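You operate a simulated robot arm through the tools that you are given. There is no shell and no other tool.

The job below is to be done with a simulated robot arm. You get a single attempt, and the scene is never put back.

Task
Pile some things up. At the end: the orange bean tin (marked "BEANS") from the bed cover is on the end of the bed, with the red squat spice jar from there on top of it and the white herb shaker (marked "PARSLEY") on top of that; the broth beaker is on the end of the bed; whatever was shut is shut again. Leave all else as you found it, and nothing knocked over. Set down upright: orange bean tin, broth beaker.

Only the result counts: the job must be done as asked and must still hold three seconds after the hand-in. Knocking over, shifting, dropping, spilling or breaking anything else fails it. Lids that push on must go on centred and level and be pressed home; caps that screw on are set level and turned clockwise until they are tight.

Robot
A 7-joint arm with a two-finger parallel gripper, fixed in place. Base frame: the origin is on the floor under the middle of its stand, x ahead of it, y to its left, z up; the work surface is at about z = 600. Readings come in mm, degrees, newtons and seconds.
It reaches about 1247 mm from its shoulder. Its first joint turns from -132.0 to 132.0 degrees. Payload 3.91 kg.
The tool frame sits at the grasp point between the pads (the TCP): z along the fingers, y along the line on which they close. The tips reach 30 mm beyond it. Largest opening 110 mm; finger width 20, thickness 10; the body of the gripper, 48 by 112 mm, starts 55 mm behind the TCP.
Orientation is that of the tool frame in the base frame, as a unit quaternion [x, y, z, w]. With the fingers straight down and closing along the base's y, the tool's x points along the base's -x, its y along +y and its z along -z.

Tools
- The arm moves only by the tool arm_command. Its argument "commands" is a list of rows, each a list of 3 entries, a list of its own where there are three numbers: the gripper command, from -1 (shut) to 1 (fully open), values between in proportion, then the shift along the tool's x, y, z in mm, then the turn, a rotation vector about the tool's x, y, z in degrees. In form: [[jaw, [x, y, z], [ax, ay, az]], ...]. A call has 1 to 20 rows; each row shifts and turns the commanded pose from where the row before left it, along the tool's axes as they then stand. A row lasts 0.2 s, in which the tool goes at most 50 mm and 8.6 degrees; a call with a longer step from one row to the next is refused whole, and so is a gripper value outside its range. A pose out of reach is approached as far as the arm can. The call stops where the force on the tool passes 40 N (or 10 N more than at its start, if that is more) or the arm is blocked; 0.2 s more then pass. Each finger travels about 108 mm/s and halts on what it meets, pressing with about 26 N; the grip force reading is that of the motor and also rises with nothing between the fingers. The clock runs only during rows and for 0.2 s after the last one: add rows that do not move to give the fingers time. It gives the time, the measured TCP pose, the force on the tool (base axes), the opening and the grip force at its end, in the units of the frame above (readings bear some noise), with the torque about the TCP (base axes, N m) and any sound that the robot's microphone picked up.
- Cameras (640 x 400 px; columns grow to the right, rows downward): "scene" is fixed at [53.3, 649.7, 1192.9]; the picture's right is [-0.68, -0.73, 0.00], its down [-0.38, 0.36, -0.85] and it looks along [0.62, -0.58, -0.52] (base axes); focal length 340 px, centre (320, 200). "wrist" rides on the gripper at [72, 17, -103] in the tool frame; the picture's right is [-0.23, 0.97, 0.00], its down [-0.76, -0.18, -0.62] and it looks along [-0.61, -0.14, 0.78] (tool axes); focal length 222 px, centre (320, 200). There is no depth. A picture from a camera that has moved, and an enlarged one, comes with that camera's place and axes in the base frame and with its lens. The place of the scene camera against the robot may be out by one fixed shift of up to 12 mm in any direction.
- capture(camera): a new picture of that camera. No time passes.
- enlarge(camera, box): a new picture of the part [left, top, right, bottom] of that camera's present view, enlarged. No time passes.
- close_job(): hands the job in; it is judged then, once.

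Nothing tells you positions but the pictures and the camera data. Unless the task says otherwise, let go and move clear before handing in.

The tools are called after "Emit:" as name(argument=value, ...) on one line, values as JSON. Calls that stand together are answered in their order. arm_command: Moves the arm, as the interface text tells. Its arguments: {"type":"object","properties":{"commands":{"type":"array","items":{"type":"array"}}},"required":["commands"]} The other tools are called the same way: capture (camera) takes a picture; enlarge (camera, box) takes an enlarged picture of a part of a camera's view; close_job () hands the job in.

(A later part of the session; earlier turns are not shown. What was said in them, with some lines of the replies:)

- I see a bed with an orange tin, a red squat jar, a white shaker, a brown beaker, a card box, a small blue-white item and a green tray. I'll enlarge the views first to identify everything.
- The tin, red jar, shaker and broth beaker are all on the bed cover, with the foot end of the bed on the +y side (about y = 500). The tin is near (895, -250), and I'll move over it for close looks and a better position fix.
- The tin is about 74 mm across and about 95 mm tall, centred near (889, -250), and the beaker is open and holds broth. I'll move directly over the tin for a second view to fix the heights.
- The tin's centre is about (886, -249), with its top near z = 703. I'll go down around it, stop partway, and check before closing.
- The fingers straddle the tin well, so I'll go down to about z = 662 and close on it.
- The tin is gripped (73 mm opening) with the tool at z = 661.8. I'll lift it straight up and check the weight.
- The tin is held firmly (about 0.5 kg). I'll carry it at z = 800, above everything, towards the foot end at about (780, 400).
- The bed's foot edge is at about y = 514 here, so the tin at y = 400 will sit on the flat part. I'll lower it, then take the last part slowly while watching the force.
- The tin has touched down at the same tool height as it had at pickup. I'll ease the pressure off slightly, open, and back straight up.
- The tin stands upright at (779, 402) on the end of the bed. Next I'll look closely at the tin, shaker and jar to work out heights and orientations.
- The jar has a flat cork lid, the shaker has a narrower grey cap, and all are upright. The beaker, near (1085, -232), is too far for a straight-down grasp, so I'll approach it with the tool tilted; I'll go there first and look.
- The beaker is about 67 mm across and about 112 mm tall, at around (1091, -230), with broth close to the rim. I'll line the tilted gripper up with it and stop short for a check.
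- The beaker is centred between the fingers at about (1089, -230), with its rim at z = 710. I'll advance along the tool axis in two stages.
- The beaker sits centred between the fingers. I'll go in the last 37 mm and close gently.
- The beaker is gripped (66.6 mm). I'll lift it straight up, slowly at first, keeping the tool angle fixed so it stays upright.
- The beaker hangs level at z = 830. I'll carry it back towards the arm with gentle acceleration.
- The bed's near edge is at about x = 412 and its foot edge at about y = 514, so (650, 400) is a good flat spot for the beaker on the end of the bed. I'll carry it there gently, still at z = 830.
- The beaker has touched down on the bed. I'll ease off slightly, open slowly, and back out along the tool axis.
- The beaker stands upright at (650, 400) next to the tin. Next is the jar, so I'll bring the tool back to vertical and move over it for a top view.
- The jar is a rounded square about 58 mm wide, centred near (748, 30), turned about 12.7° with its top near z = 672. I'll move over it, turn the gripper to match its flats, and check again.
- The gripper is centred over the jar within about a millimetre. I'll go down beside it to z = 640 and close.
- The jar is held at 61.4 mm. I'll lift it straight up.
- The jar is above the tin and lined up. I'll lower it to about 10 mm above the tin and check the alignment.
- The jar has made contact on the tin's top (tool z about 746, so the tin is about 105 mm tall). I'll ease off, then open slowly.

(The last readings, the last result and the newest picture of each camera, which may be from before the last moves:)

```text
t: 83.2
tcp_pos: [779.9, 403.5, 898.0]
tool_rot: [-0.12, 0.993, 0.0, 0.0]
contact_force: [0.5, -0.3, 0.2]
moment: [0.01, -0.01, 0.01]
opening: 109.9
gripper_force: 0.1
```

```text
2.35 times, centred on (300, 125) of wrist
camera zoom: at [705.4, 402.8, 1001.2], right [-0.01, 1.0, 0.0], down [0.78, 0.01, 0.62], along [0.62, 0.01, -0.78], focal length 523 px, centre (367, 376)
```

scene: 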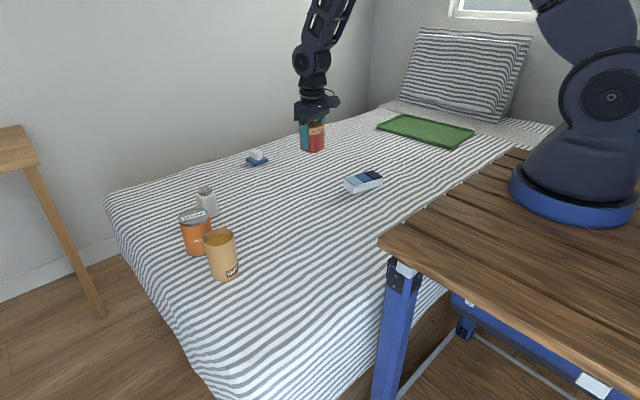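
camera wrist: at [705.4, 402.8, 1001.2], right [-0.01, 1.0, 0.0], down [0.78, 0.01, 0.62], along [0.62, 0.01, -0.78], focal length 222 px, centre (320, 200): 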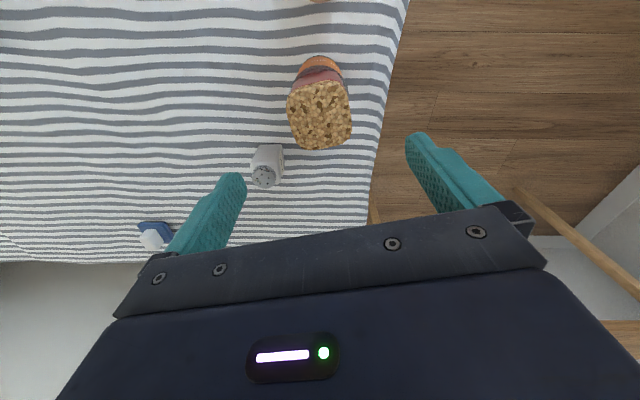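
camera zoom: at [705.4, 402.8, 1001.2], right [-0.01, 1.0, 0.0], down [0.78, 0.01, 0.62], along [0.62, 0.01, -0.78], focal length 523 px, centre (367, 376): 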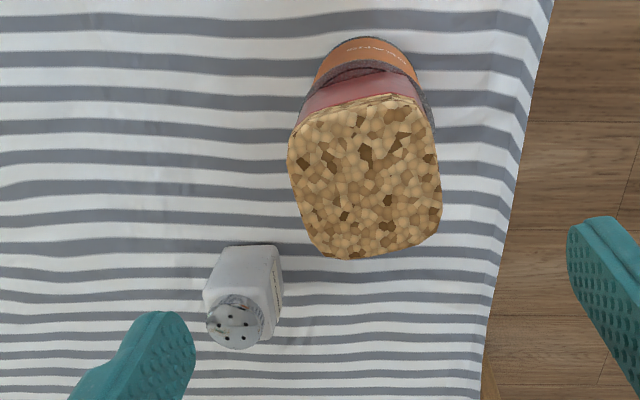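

The jar sits centred and level on the tin, with its top centre at about (779, 403, 777). Next I'll move over the shaker, near (908, 312), staying high and clear of the stack.

Emit:
arm_command(commands=[[1, [-10, -15, 0], [0, 0, 0]], [1, [-20, -30, 0], [0, 0, 0]], [1, [-22, -32, 0], [0, 0, 0]], [1, [-16, -25, 0], [0, 0, 0]], [1, [-7.6, -10, 0], [0, 0, 0]], [1, [0, 0, 0], [0, 0, 0]]])

Emit:
capture(camera="wrist")

Emit:
enlarge(camera="wrist", box=[270, 60, 370, 180])

Emit:
capture(camera="scene")

```text
t: 84.6
tcp_pos: [879.8, 310.6, 898.8]
tool_rot: [-0.12, 0.993, 0.0, 0.0]
contact_force: [-0.2, -0.6, -0.2]
moment: [0.01, 0.0, 0.02]
opening: 109.8
gripper_force: 0.1
```

```text
taken
camera wrist: at [805.5, 311.2, 1001.8], right [-0.01, 1.0, 0.0], down [0.78, 0.01, 0.62], along [0.62, 0.01, -0.78], focal length 222 px, centre (320, 200)
```

wrist: 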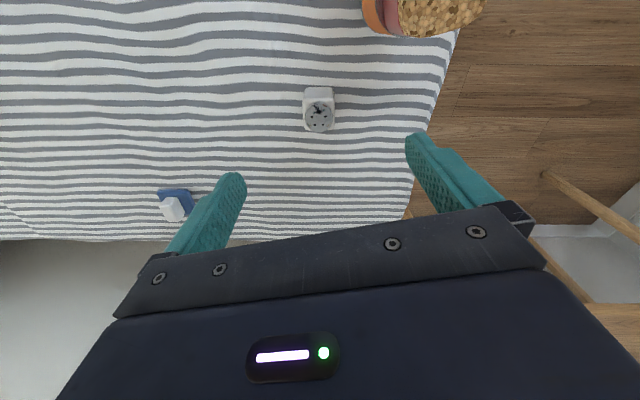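

```text
3.33 times, centred on (320, 120) of wrist
camera zoom: at [805.5, 311.2, 1001.8], right [-0.01, 1.0, 0.0], down [0.78, 0.01, 0.62], along [0.62, 0.01, -0.78], focal length 740 px, centre (320, 467)
```

zoom: 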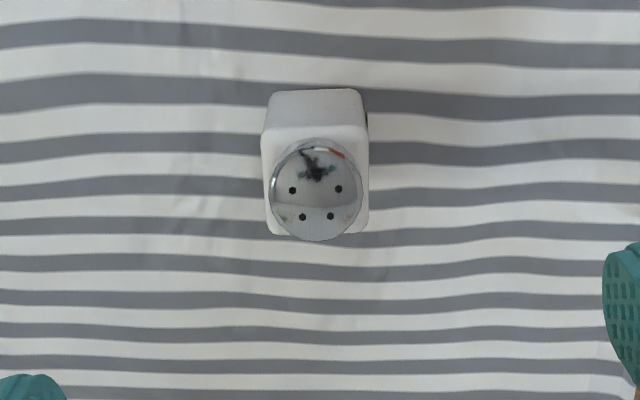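

```text
taken
```

scene: 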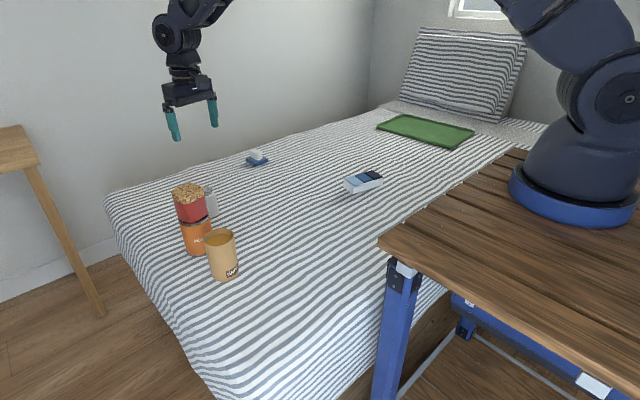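

The shaker is about 44 mm square, lined up with the base axes, near (911, 310). I'll square the gripper to it, come down partway, and look again.

Emit:
arm_command(commands=[[1, [0, 0, 0], [0, 0, 6.85]], [1, [0, 0, 0], [0, 0, 6.85]], [1, [-10, 0, 15], [0, 0, 0]], [1, [-15, 0, 25], [0, 0, 0]], [1, [-6, 0, 30], [0, 0, 0]], [1, [0, 0, 25], [0, 0, 0]], [1, [0, 0, 13], [0, 0, 0]], [1, [0, 0, 0], [0, 0, 0]]])

Emit:
capture(camera="wrist")

Emit:
enlarge(camera="wrist", box=[260, 50, 400, 200])

Emit:
enlarge(camera="scene", box=[140, 90, 280, 260])

```text
t: 86.4
tcp_pos: [909.9, 310.0, 792.3]
tool_rot: [0.0, 1.0, 0.0, 0.0]
contact_force: [-0.4, 0.7, 0.2]
moment: [0.01, 0.01, -0.03]
opening: 109.8
gripper_force: 0.1
```

```text
taken
camera wrist: at [835.8, 328.1, 895.9], right [0.23, 0.97, 0.0], down [0.76, -0.18, 0.62], along [0.61, -0.14, -0.78], focal length 222 px, centre (320, 200)
```

wrist: 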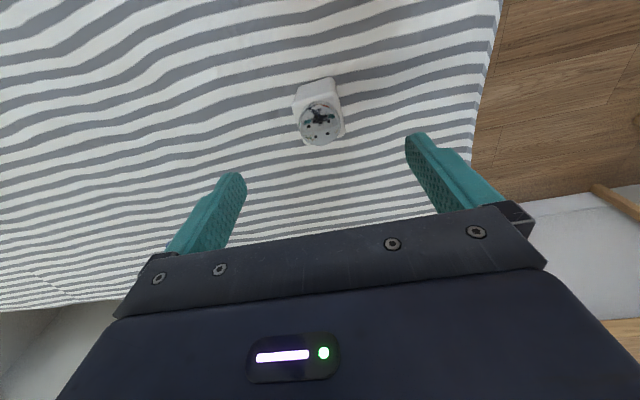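

```text
2.67 times, centred on (330, 125) of wrist
camera zoom: at [835.8, 328.1, 895.9], right [0.23, 0.97, 0.0], down [0.76, -0.18, 0.62], along [0.61, -0.14, -0.78], focal length 592 px, centre (293, 400)
```

zoom: 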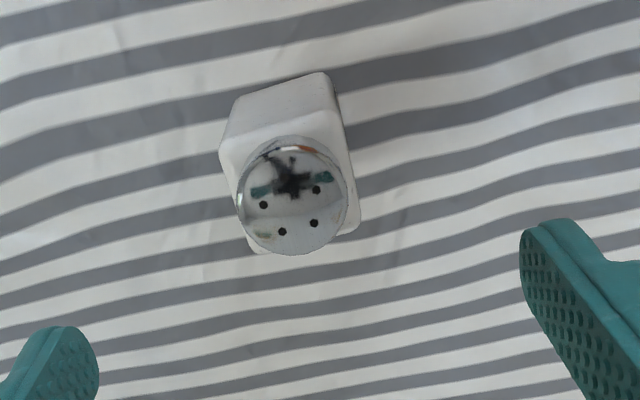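

```text
2.35 times, centred on (210, 175) of scene
camera zoom: at [53.3, 649.7, 1192.9], right [-0.68, -0.73, 0.0], down [-0.38, 0.36, -0.85], along [0.62, -0.58, -0.52], focal length 800 px, centre (579, 259)
```

zoom: 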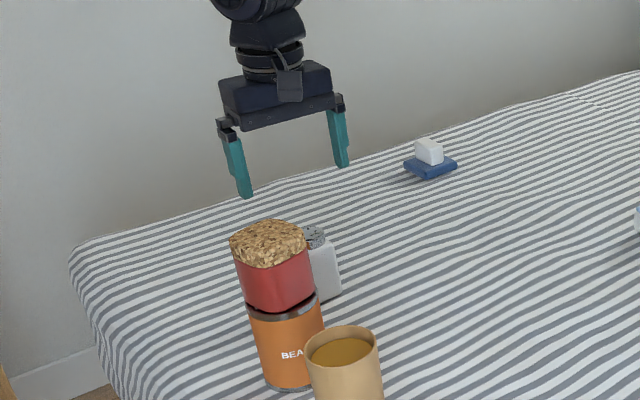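

The shaker's centre is about (910, 310), right under the gripper. I'll go down in two stages.

Emit:
arm_command(commands=[[1, [0, 0, 15], [0, 0, 0]], [1, [0, 0, 25], [0, 0, 0]], [1, [0, 0, 25], [0, 0, 0]], [1, [0, 0, 17], [0, 0, 0]], [1, [0, 0, 8], [0, 0, 0]], [1, [0, 0, 0], [0, 0, 0]]])

Emit:
capture(camera="wrist")

Emit:
enlarge(camera="scene", box=[140, 110, 280, 260])

```text
t: 87.8
tcp_pos: [910.3, 311.5, 701.3]
tool_rot: [0.001, 1.0, 0.0, 0.0]
contact_force: [-0.6, 0.2, 0.8]
moment: [-0.02, 0.0, -0.01]
opening: 109.8
gripper_force: 0.1
```

```text
taken
camera wrist: at [836.8, 328.6, 805.4], right [0.23, 0.97, 0.0], down [0.76, -0.18, 0.62], along [0.61, -0.14, -0.78], focal length 222 px, centre (320, 200)
```

wrist: 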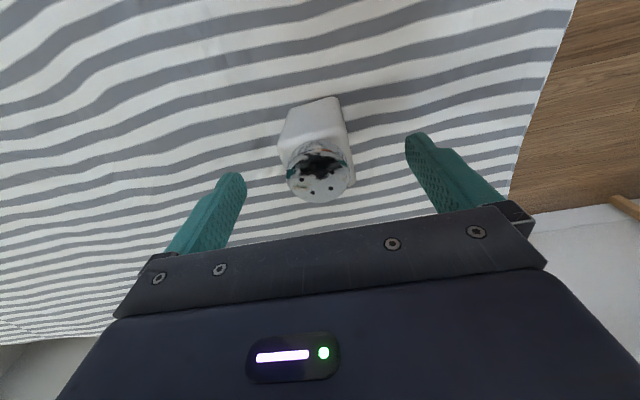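

```text
2.67 times, centred on (210, 185) of scene
camera zoom: at [53.3, 649.7, 1192.9], right [-0.68, -0.73, 0.0], down [-0.38, 0.36, -0.85], along [0.62, -0.58, -0.52], focal length 907 px, centre (613, 240)
```

zoom: 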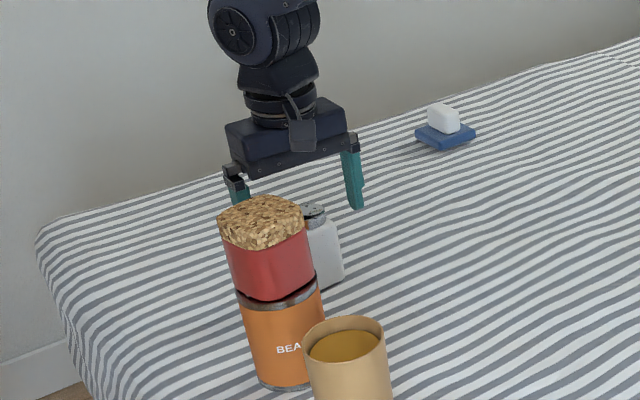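

Emit:
arm_command(commands=[[1, [0, 0, 12], [0, 0, 0]], [1, [0, 0, 18], [0, 0, 0]], [1, [0, 0, 16], [0, 0, 0]], [1, [0, 0, 9], [0, 0, 0]], [1, [0, 0, 0], [0, 0, 0]]])

Emit:
capture(camera="wrist")

Emit:
enlarge(camera="scene", box=[140, 110, 280, 260])

```text
t: 89.0
tcp_pos: [910.8, 311.3, 647.8]
tool_rot: [-0.001, 1.0, 0.0, 0.0]
contact_force: [0.4, -1.4, 0.8]
moment: [-0.01, 0.01, -0.02]
opening: 109.9
gripper_force: 0.0
```

```text
taken
camera wrist: at [836.4, 328.1, 750.4], right [0.23, 0.97, 0.0], down [0.76, -0.18, 0.62], along [0.61, -0.14, -0.78], focal length 222 px, centre (320, 200)
```

wrist: 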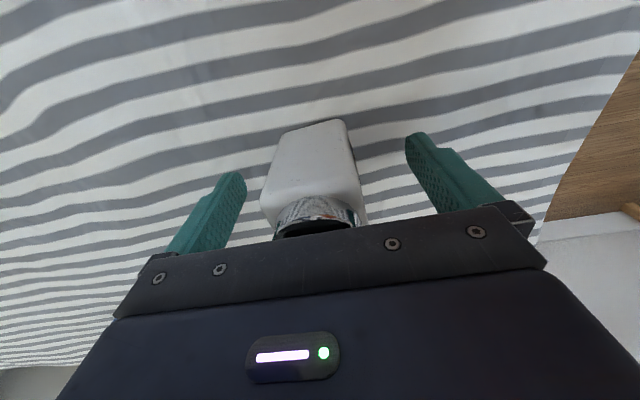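

```text
2.67 times, centred on (210, 185) of scene
camera zoom: at [53.3, 649.7, 1192.9], right [-0.68, -0.73, 0.0], down [-0.38, 0.36, -0.85], along [0.62, -0.58, -0.52], focal length 907 px, centre (613, 240)
```

zoom: 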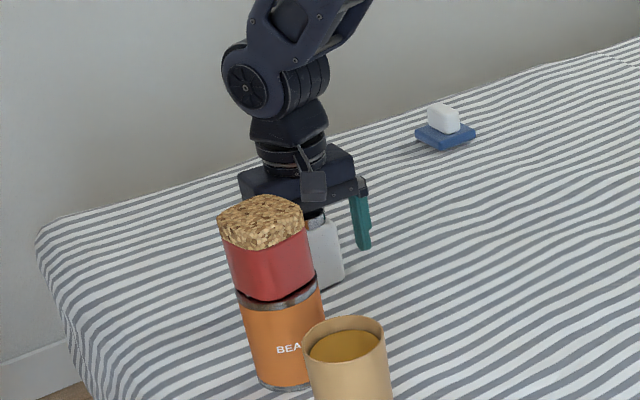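

Emit:
arm_command(commands=[[-1, [0, 0, 0], [0, 0, 0]], [-1, [0, 0, 0], [0, 0, 0]], [-1, [0, 0, 0], [0, 0, 0]], [-1, [0, 0, 0], [0, 0, 0]], [-1, [0, 0, 0], [0, 0, 0]], [-1, [0, 0, 0], [0, 0, 0]]])

Emit:
capture(camera="wrist")

```text
t: 90.4
tcp_pos: [909.2, 311.9, 646.1]
tool_rot: [0.0, 1.0, 0.0, 0.0]
contact_force: [-0.4, 0.4, 0.7]
moment: [0.03, -0.02, 0.01]
opening: 46.3
gripper_force: 26.2
```

```text
taken
camera wrist: at [836.3, 328.1, 750.4], right [0.23, 0.97, 0.0], down [0.76, -0.18, 0.62], along [0.61, -0.14, -0.78], focal length 222 px, centre (320, 200)
```

wrist: 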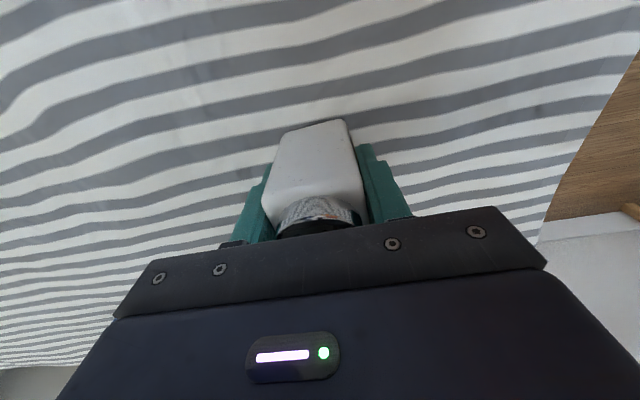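

The shaker is gripped at 46.3 mm. I'll lift it straight up, well above the stack's height.

Emit:
arm_command(commands=[[-1, [0, 0, -5], [0, 0, 0]], [-1, [0, 0, -10], [0, 0, 0]], [-1, [0, 0, -20], [0, 0, 0]], [-1, [0, 0, -25], [0, 0, 0]], [-1, [0, 0, -30], [0, 0, 0]], [-1, [0, 0, -30], [0, 0, 0]], [-1, [0, 0, -30], [0, 0, 0]], [-1, [0, 0, -30], [0, 0, 0]], [-1, [0, 0, -25], [0, 0, 0]], [-1, [0, 0, -15], [0, 0, 0]], [-1, [0, 0, -5], [0, 0, 0]], [-1, [0, 0, 0], [0, 0, 0]]])

Emit:
capture(camera="wrist")

Emit:
capture(camera="scene")

```text
t: 93.0
tcp_pos: [909.1, 311.8, 872.9]
tool_rot: [0.0, 1.0, -0.001, 0.0]
contact_force: [-0.7, -0.5, -1.0]
moment: [0.02, -0.01, 0.0]
opening: 46.0
gripper_force: 26.7
```

```text
taken
camera wrist: at [836.2, 329.0, 976.3], right [0.23, 0.97, 0.0], down [0.76, -0.18, 0.62], along [0.61, -0.14, -0.78], focal length 222 px, centre (320, 200)
```

wrist: 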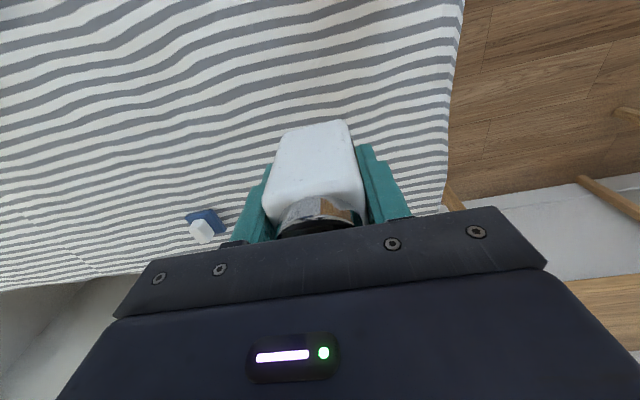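

```text
taken
```

scene: 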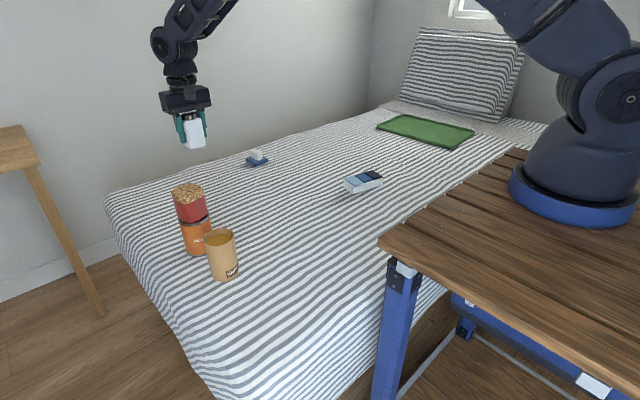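

Emit:
arm_command(commands=[[-1, [5.46, 3.82, 0], [0, 0, 0]], [-1, [10.92, 7.64, 0], [0, 0, 0]], [-1, [16.38, 11.46, 0], [0, 0, 0]], [-1, [21.84, 15.28, 0], [0, 0, 0]], [-1, [21.84, 15.28, 0], [0, 0, 0]], [-1, [21.84, 15.28, 0], [0, 0, 0]], [-1, [16.38, 11.46, 0], [0, 0, 0]], [-1, [10.92, 7.64, 0], [0, 0, 0]], [-1, [5.46, 3.82, 0], [0, 0, 0]], [-1, [0, 0, 0], [0, 0, 0]], [-1, [0, 0, 0], [0, 0, 0]]])

Emit:
capture(camera="wrist")

Emit:
enlarge(camera="wrist", box=[240, 50, 400, 240])

Emit:
enlarge(camera="scene", box=[140, 100, 280, 260])

```text
t: 95.4
tcp_pos: [777.7, 403.3, 870.4]
tool_rot: [0.001, 1.0, 0.0, -0.001]
contact_force: [-0.4, -0.7, -1.8]
moment: [0.01, 0.0, 0.03]
opening: 45.7
gripper_force: 25.7
```

```text
taken
camera wrist: at [705.1, 420.8, 973.0], right [0.23, 0.97, 0.0], down [0.76, -0.18, 0.62], along [0.61, -0.14, -0.78], focal length 222 px, centre (320, 200)
```

wrist: 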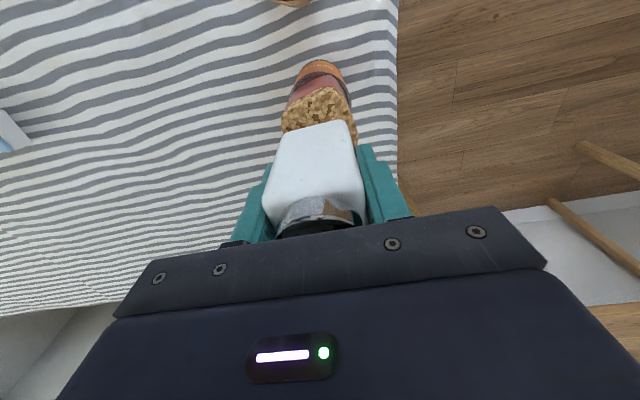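

```text
2.11 times, centred on (320, 145) of wrist
camera zoom: at [705.1, 420.8, 973.0], right [0.23, 0.97, 0.0], down [0.76, -0.18, 0.62], along [0.61, -0.14, -0.78], focal length 468 px, centre (320, 316)
```

zoom: 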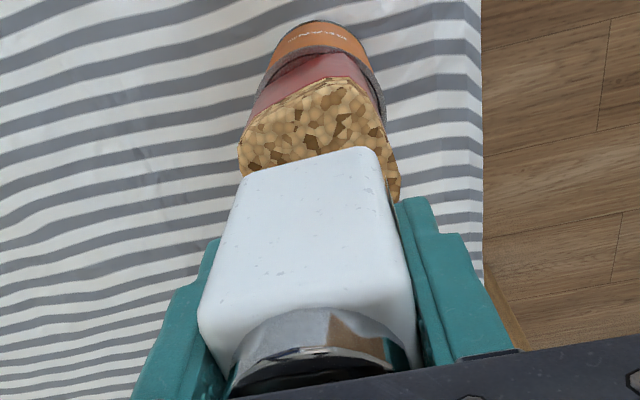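

```text
2.50 times, centred on (210, 180) of scene
camera zoom: at [53.3, 649.7, 1192.9], right [-0.68, -0.73, 0.0], down [-0.38, 0.36, -0.85], along [0.62, -0.58, -0.52], focal length 850 px, centre (595, 250)
```

zoom: 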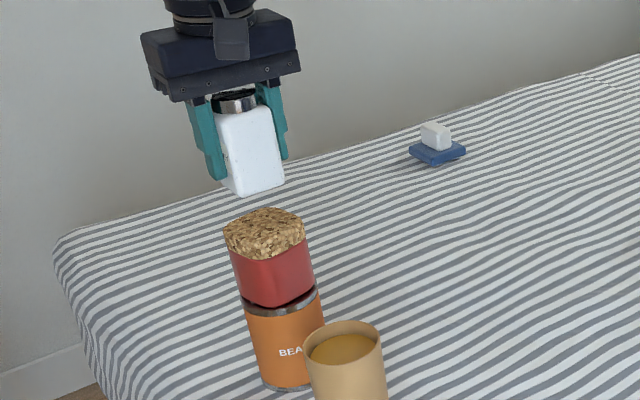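

The shaker is above the jar. I'll lower it to about 15 mm above and check the alignment from both cameras.

Emit:
arm_command(commands=[[-1, [0, 0, 5], [0, 0, 0]], [-1, [0, 0, 8], [0, 0, 0]], [-1, [0, 0, 9], [0, 0, 0]], [-1, [0, 0, 5], [0, 0, 0]], [-1, [0, 0, 3], [0, 0, 0]], [-1, [0, 0, 0], [0, 0, 0]]])

Emit:
enlarge(camera="wrist", box=[240, 50, 400, 240])

Emit:
enlarge(camera="scene", box=[160, 130, 260, 260])

```text
t: 96.8
tcp_pos: [778.5, 402.6, 841.4]
tool_rot: [0.001, 1.0, 0.0, 0.0]
contact_force: [0.0, -0.1, -0.2]
moment: [-0.03, 0.0, -0.01]
opening: 46.0
gripper_force: 25.3
```

```text
2.11 times, centred on (320, 145) of wrist
camera zoom: at [705.6, 419.7, 944.9], right [0.23, 0.97, 0.0], down [0.76, -0.18, 0.62], along [0.61, -0.14, -0.78], focal length 468 px, centre (320, 316)
```

zoom: 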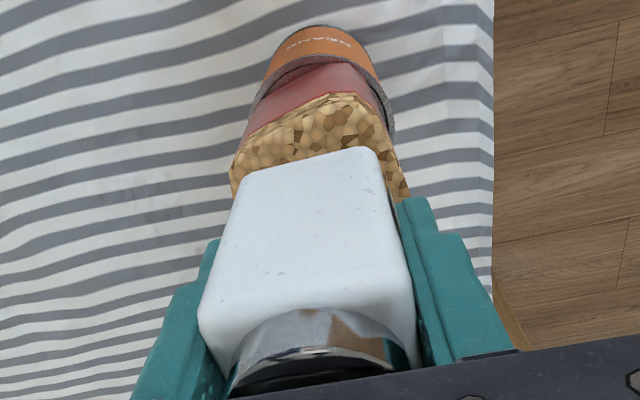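

```text
3.08 times, centred on (210, 195) of scene
camera zoom: at [53.3, 649.7, 1192.9], right [-0.68, -0.73, 0.0], down [-0.38, 0.36, -0.85], along [0.62, -0.58, -0.52], focal length 1046 px, centre (658, 215)
```

zoom: 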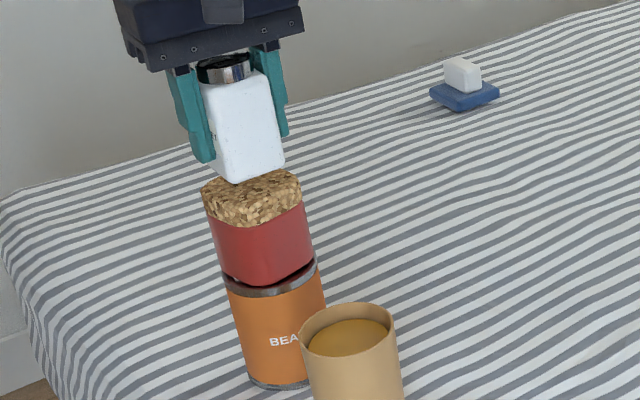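

Emit:
arm_command(commands=[[-1, [0, 0, 2.5], [0, 0, 0]], [-1, [0, 0, 2.5], [0, 0, 0]], [-1, [0, 0, 2], [0, 0, 0]], [-1, [0, 0, 0], [0, 0, 0]]])

Emit:
arm_command(commands=[[-1, [0, 0, 1.5], [0, 0, 0]], [-1, [0, 0, 1], [0, 0, 0]], [-1, [0, 0, 0], [0, 0, 0]]])

Emit:
enlarge(camera="scene", box=[170, 150, 240, 230])

```text
t: 97.8
tcp_pos: [778.7, 404.1, 834.8]
tool_rot: [0.0, 1.0, 0.0, 0.0]
contact_force: [-0.1, -0.3, -1.5]
moment: [0.01, -0.01, -0.01]
opening: 45.9
gripper_force: 26.2
```

```text
t: 98.6
tcp_pos: [778.8, 401.1, 832.1]
tool_rot: [0.0, 1.0, 0.0, 0.0]
contact_force: [0.7, -0.6, -0.5]
moment: [0.02, 0.04, -0.01]
opening: 46.0
gripper_force: 25.5
```

```text
5.00 times, centred on (205, 190) of scene
camera zoom: at [53.3, 649.7, 1192.9], right [-0.68, -0.73, 0.0], down [-0.38, 0.36, -0.85], along [0.62, -0.58, -0.52], focal length 1701 px, centre (895, 250)
```

zoom: 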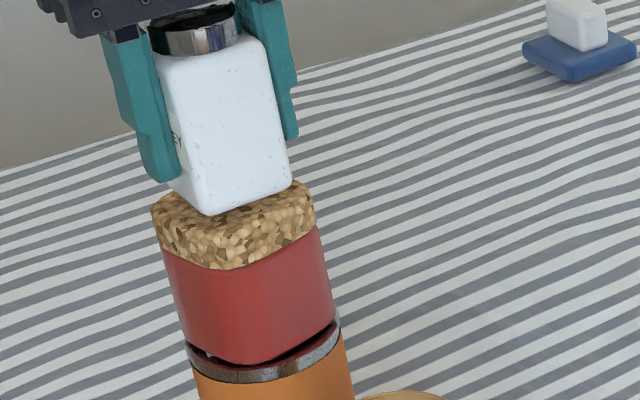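

Still a little clear of the jar with no contact force. I'll continue in 1 mm steps.

Emit:
arm_command(commands=[[-1, [0, 0, 1], [0, 0, 0]], [-1, [0, 0, 1], [0, 0, 0]], [-1, [0, 0, 0], [0, 0, 0]]])

Emit:
arm_command(commands=[[-1, [0, 0, 1], [0, 0, 0]], [-1, [0, 0, 0], [0, 0, 0]]])

Emit:
arm_command(commands=[[-1, [0, 0, 1], [0, 0, 0]], [-1, [0, 0, 0], [0, 0, 0]]])

```text
t: 99.4
tcp_pos: [778.6, 401.7, 829.5]
tool_rot: [0.0, 1.0, -0.001, 0.0]
contact_force: [0.4, 0.3, -1.1]
moment: [-0.01, 0.02, -0.03]
opening: 45.8
gripper_force: 25.9
```

```text
t: 100.0
tcp_pos: [779.2, 402.8, 829.7]
tool_rot: [-0.001, 1.0, 0.0, 0.0]
contact_force: [0.7, 0.2, -1.4]
moment: [0.04, 0.01, -0.02]
opening: 45.9
gripper_force: 25.8
```

```text
t: 100.6
tcp_pos: [779.4, 404.7, 827.2]
tool_rot: [0.0, 1.0, 0.0, 0.0]
contact_force: [-1.0, -0.2, -0.9]
moment: [0.01, 0.01, -0.02]
opening: 45.8
gripper_force: 26.4
```

Emit:
arm_command(commands=[[-1, [0, 0, 1], [0, 0, 0]], [-1, [0, 0, 0], [0, 0, 0]]])

Emit:
enlarge(camera="scene", box=[170, 150, 240, 230])

```text
t: 101.2
tcp_pos: [778.6, 403.0, 827.3]
tool_rot: [0.0, 1.0, 0.0, 0.0]
contact_force: [0.3, 0.2, -0.7]
moment: [0.02, 0.02, 0.02]
opening: 45.7
gripper_force: 26.3
```

```text
5.00 times, centred on (205, 190) of scene
camera zoom: at [53.3, 649.7, 1192.9], right [-0.68, -0.73, 0.0], down [-0.38, 0.36, -0.85], along [0.62, -0.58, -0.52], focal length 1701 px, centre (895, 250)
```

zoom: 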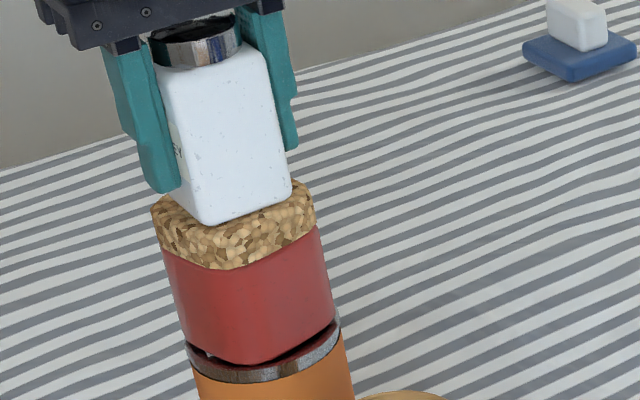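

Emit:
arm_command(commands=[[-1, [0, 0, 1], [0, 0, 0]], [-1, [0, 0, 0], [0, 0, 0]]])

Emit:
arm_command(commands=[[-1, [0, 0, 1], [0, 0, 0]], [-1, [0, 0, 0], [0, 0, 0]]])

```text
t: 101.8
tcp_pos: [779.1, 402.6, 826.8]
tool_rot: [0.001, 1.0, 0.0, 0.001]
contact_force: [-0.1, -3.0, 11.1]
moment: [-0.33, 0.13, 0.0]
opening: 46.0
gripper_force: 26.0
```

```text
t: 102.4
tcp_pos: [778.9, 403.3, 825.4]
tool_rot: [0.001, 1.0, 0.001, 0.0]
contact_force: [0.4, 0.1, 25.9]
moment: [-0.24, 0.01, 0.13]
opening: 46.0
gripper_force: 25.9
```

Contact is confirmed. I'll take the pressing force off before releasing.

Emit:
arm_command(commands=[[-1, [0, 0, -0.7], [0, 0, 0]], [-1, [0, 0, -0.5], [0, 0, 0]], [-1, [0, 0, 0], [0, 0, 0]]])

Emit:
enlarge(camera="scene", box=[170, 150, 240, 230])

```text
t: 103.2
tcp_pos: [780.2, 403.1, 825.9]
tool_rot: [0.0, 1.0, 0.0, -0.001]
contact_force: [1.9, 4.4, 22.7]
moment: [0.12, -0.28, 0.05]
opening: 45.8
gripper_force: 26.3
```

```text
5.00 times, centred on (205, 190) of scene
camera zoom: at [53.3, 649.7, 1192.9], right [-0.68, -0.73, 0.0], down [-0.38, 0.36, -0.85], along [0.62, -0.58, -0.52], focal length 1701 px, centre (895, 250)
```

zoom: 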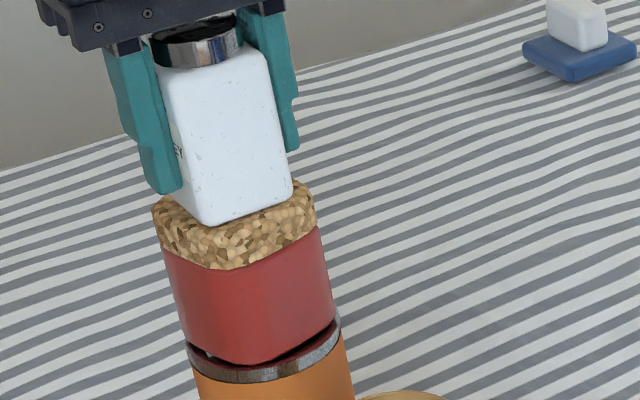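

Emit:
arm_command(commands=[[-1, [0, 0, -0.5], [0, 0, 0]], [-1, [0, 0, 0], [0, 0, 0]]])

```text
t: 103.8
tcp_pos: [778.6, 402.7, 826.0]
tool_rot: [0.001, 1.0, 0.0, 0.0]
contact_force: [1.2, 0.7, 16.7]
moment: [0.07, -0.11, -0.02]
opening: 45.5
gripper_force: 25.5
```

Emit:
arm_command(commands=[[-1, [0, 0, -0.5], [0, 0, 0]], [-1, [0, 0, 0], [0, 0, 0]]])

```text
t: 104.4
tcp_pos: [779.3, 403.4, 826.3]
tool_rot: [-0.001, 1.0, 0.0, 0.0]
contact_force: [2.4, 0.9, 10.1]
moment: [0.07, -0.21, 0.0]
opening: 45.8
gripper_force: 26.0
```

Emit:
arm_command(commands=[[-1, [0, 0, -0.5], [0, 0, 0]], [-1, [0, 0, 0], [0, 0, 0]]])

```text
t: 105.0
tcp_pos: [777.4, 403.2, 826.8]
tool_rot: [0.0, 1.0, -0.001, 0.0]
contact_force: [1.2, -0.5, -1.4]
moment: [0.0, -0.01, 0.0]
opening: 45.8
gripper_force: 25.8
```

Emit:
arm_command(commands=[[-1, [0, 0, 0.25], [0, 0, 0]], [-1, [0, 0, 0], [0, 0, 0]]])

```text
t: 105.6
tcp_pos: [779.4, 405.0, 825.4]
tool_rot: [0.0, 1.0, 0.0, -0.001]
contact_force: [-0.3, 0.2, -2.0]
moment: [-0.02, -0.03, -0.03]
opening: 45.8
gripper_force: 25.9
```

Emit:
arm_command(commands=[[-1, [0, 0, 0.3], [0, 0, 0]], [-1, [0, 0, 0], [0, 0, 0]]])

```text
t: 106.2
tcp_pos: [777.1, 402.9, 826.2]
tool_rot: [0.0, 1.0, 0.0, 0.0]
contact_force: [-0.5, -0.4, -1.4]
moment: [0.0, -0.01, -0.03]
opening: 46.0
gripper_force: 26.6
```

Emit:
arm_command(commands=[[-1, [0, 0, 0.3], [0, 0, 0]], [-1, [0, 0, 0], [0, 0, 0]]])

```text
t: 106.8
tcp_pos: [778.7, 403.7, 826.0]
tool_rot: [0.0, 1.0, 0.0, 0.001]
contact_force: [-1.5, -1.6, 5.5]
moment: [-0.16, 0.18, 0.02]
opening: 45.7
gripper_force: 26.0
```

The contact is now light (about 5 N), so I'll open slowly and symmetrically.

Emit:
arm_command(commands=[[-0.2, [0, 0, 0], [0, 0, 0]], [-0.12, [0, 0, 0], [0, 0, 0]], [0, [0, 0, 0], [0, 0, 0]], [0.15, [0, 0, 0], [0, 0, 0]], [0.4, [0, 0, 0], [0, 0, 0]], [0.7, [0, 0, 0], [0, 0, 0]], [1, [0, 0, 0], [0, 0, 0]], [1, [0, 0, 0], [0, 0, 0]]])

Emit:
capture(camera="wrist")

Emit:
enlarge(camera="scene", box=[160, 140, 250, 260])

```text
t: 108.6
tcp_pos: [779.0, 403.4, 826.8]
tool_rot: [0.0, 1.0, 0.0, 0.0]
contact_force: [0.4, -0.7, 0.2]
moment: [-0.01, 0.01, 0.02]
opening: 110.0
gripper_force: 0.1
```

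```text
taken
camera wrist: at [705.3, 420.8, 929.5], right [0.23, 0.97, 0.0], down [0.76, -0.18, 0.62], along [0.61, -0.14, -0.78], focal length 222 px, centre (320, 200)
```

wrist: 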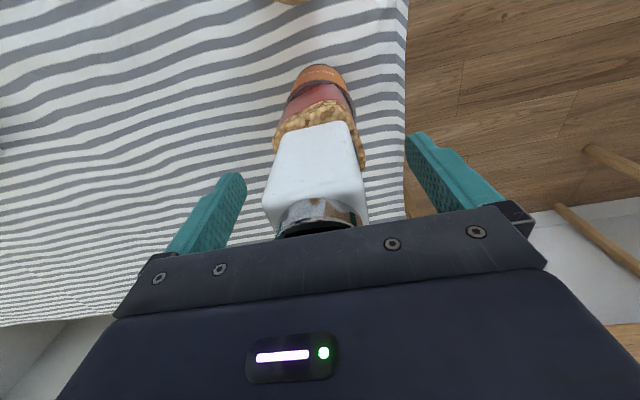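

```text
3.33 times, centred on (205, 200) of scene
camera zoom: at [53.3, 649.7, 1192.9], right [-0.68, -0.73, 0.0], down [-0.38, 0.36, -0.85], along [0.62, -0.58, -0.52], focal length 1134 px, centre (703, 200)
```

zoom: 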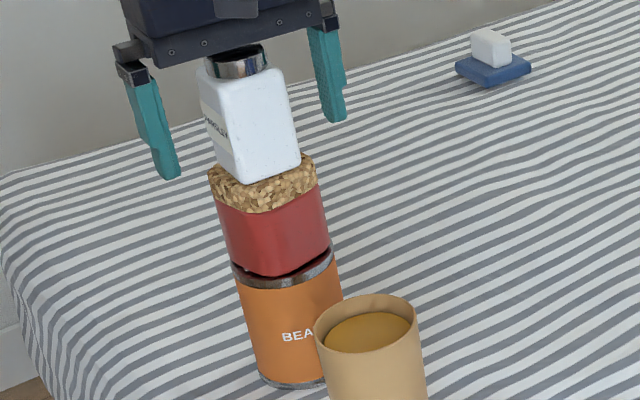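

The shaker stands on the jar. I'll back straight up, well clear of the stack, and inspect everything.

Emit:
arm_command(commands=[[1, [0, 0, -5], [0, 0, 0]], [1, [0, 0, -12], [0, 0, 0]], [1, [0, 0, -20], [0, 0, 0]], [1, [0, 0, -30], [0, 0, 0]], [1, [0, 0, -35], [0, 0, 0]], [1, [0, 0, -35], [0, 0, 0]], [1, [0, 0, -25], [0, 0, 0]], [1, [0, 0, -10], [0, 0, 0]], [1, [0, 0, 0], [0, 0, 0]], [1, [0, 0, 0], [0, 0, 0]]])

Emit:
capture(camera="scene")

Emit:
enlarge(camera="scene", box=[160, 150, 260, 290])

Emit:
enlarge(camera="wrist", box=[240, 20, 400, 200])

```text
t: 110.8
tcp_pos: [777.2, 403.9, 997.9]
tool_rot: [0.0, 1.0, 0.0, 0.0]
contact_force: [-0.8, -0.1, -0.3]
moment: [0.0, 0.01, 0.01]
opening: 110.2
gripper_force: 0.0
```

```text
taken
```

scene: 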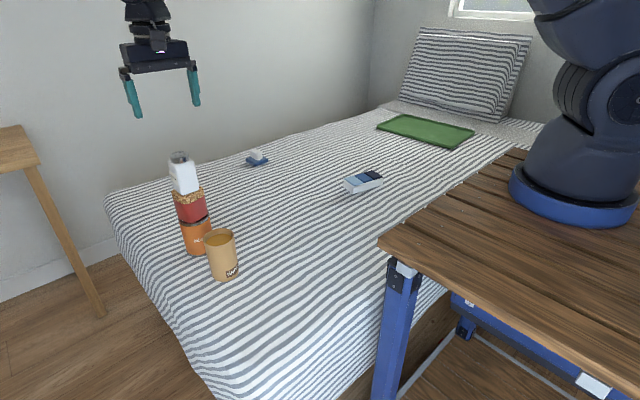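

```text
2.86 times, centred on (210, 220) of scene
camera zoom: at [53.3, 649.7, 1192.9], right [-0.68, -0.73, 0.0], down [-0.38, 0.36, -0.85], along [0.62, -0.58, -0.52], focal length 972 px, centre (634, 143)
```

zoom: 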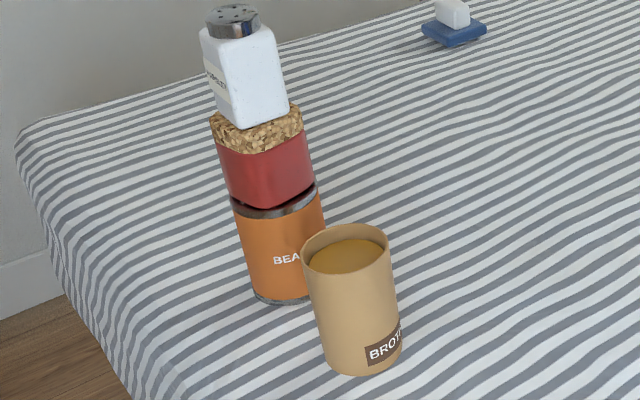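

```text
2.22 times, centred on (320, 110) of wrist
camera zoom: at [703.4, 420.1, 1102.0], right [0.23, 0.97, 0.0], down [0.76, -0.18, 0.62], along [0.61, -0.14, -0.78], focal length 494 px, centre (320, 400)
```

zoom: 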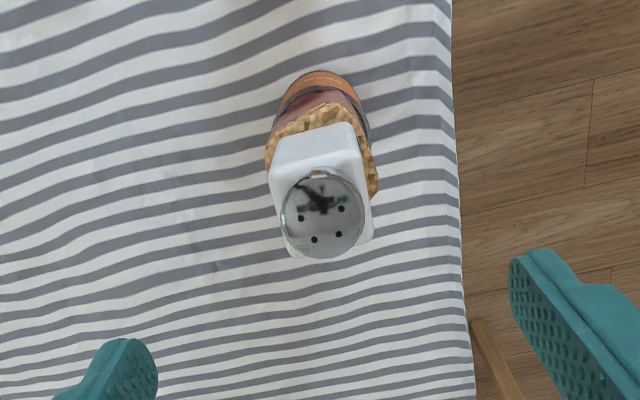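

The stack (tin, jar, shaker) is upright and centred, the beaker stands beside it with its broth intact, and everything else looks untouched. I'll move the arm away and let the scene settle before a last check.

Emit:
arm_command(commands=[[1, [5, -15, 0], [0, 0, 0]], [1, [10, -30, 0], [0, 0, 0]], [1, [10, -35, 0], [0, 0, 0]], [1, [10, -35, 0], [0, 0, 0]], [1, [10, -35, 0], [0, 0, 0]], [1, [10, -35, 0], [0, 0, 0]], [1, [10, -35, 0], [0, 0, 0]], [1, [10, -30, 0], [0, 0, 0]], [1, [5, -15, 0], [0, 0, 0]], [1, [0, 0, 0], [0, 0, 0]], [1, [0, 0, 0], [0, 0, 0]], [1, [0, 0, 0], [0, 0, 0]], [1, [0, 0, 0], [0, 0, 0]], [1, [0, 0, 0], [0, 0, 0]], [1, [0, 0, 0], [0, 0, 0]]])

Emit:
capture(camera="scene")

Emit:
enlarge(camera="scene", box=[160, 140, 260, 290])

```text
t: 114.0
tcp_pos: [700.4, 138.0, 998.2]
tool_rot: [-0.001, 1.0, 0.0, 0.0]
contact_force: [0.5, 0.2, -0.4]
moment: [0.02, -0.02, 0.0]
opening: 109.8
gripper_force: 0.0
```

```text
taken
```

scene: 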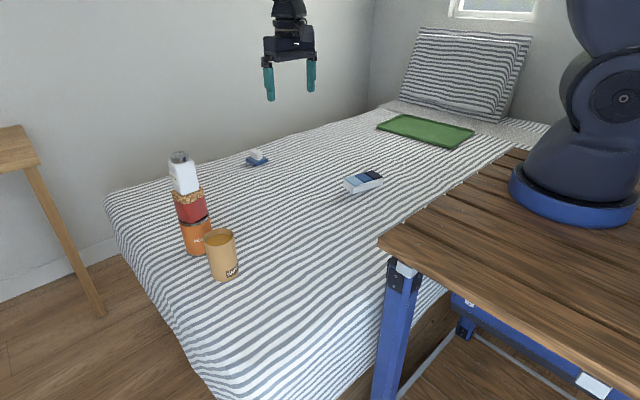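

```text
2.67 times, centred on (210, 215) of scene
camera zoom: at [53.3, 649.7, 1192.9], right [-0.68, -0.73, 0.0], down [-0.38, 0.36, -0.85], along [0.62, -0.58, -0.52], focal length 907 px, centre (613, 160)
```

zoom: 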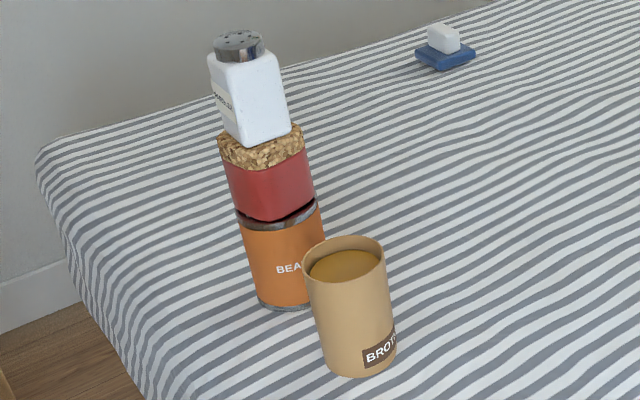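

The stack is stable on the end of the bed and the beaker is upright beside it. The eraser holder, palette box and tray are where they were, and the arm is clear, so I'm handing the job in.

Emit:
close_job()

```text
The job is handed in.
```

The job is handed in. The orange bean tin stands upright on the foot end of the bed, with the red spice jar on top of it and the white parsley shaker on top of the jar. The broth beaker stands upright beside the stack, about 130 mm from the tin, with its broth still in it.

I took "the end of the bed" to mean the foot, away from the pillow. The tin is about 110 mm in from the foot edge.

Nothing had to be opened, so there was nothing to shut again. The tray, the box with the blue panels and the small blue-and-white item look unmoved in the last picture. The stack was holding steady with the arm well clear when I handed in, but I have not seen the judging result.
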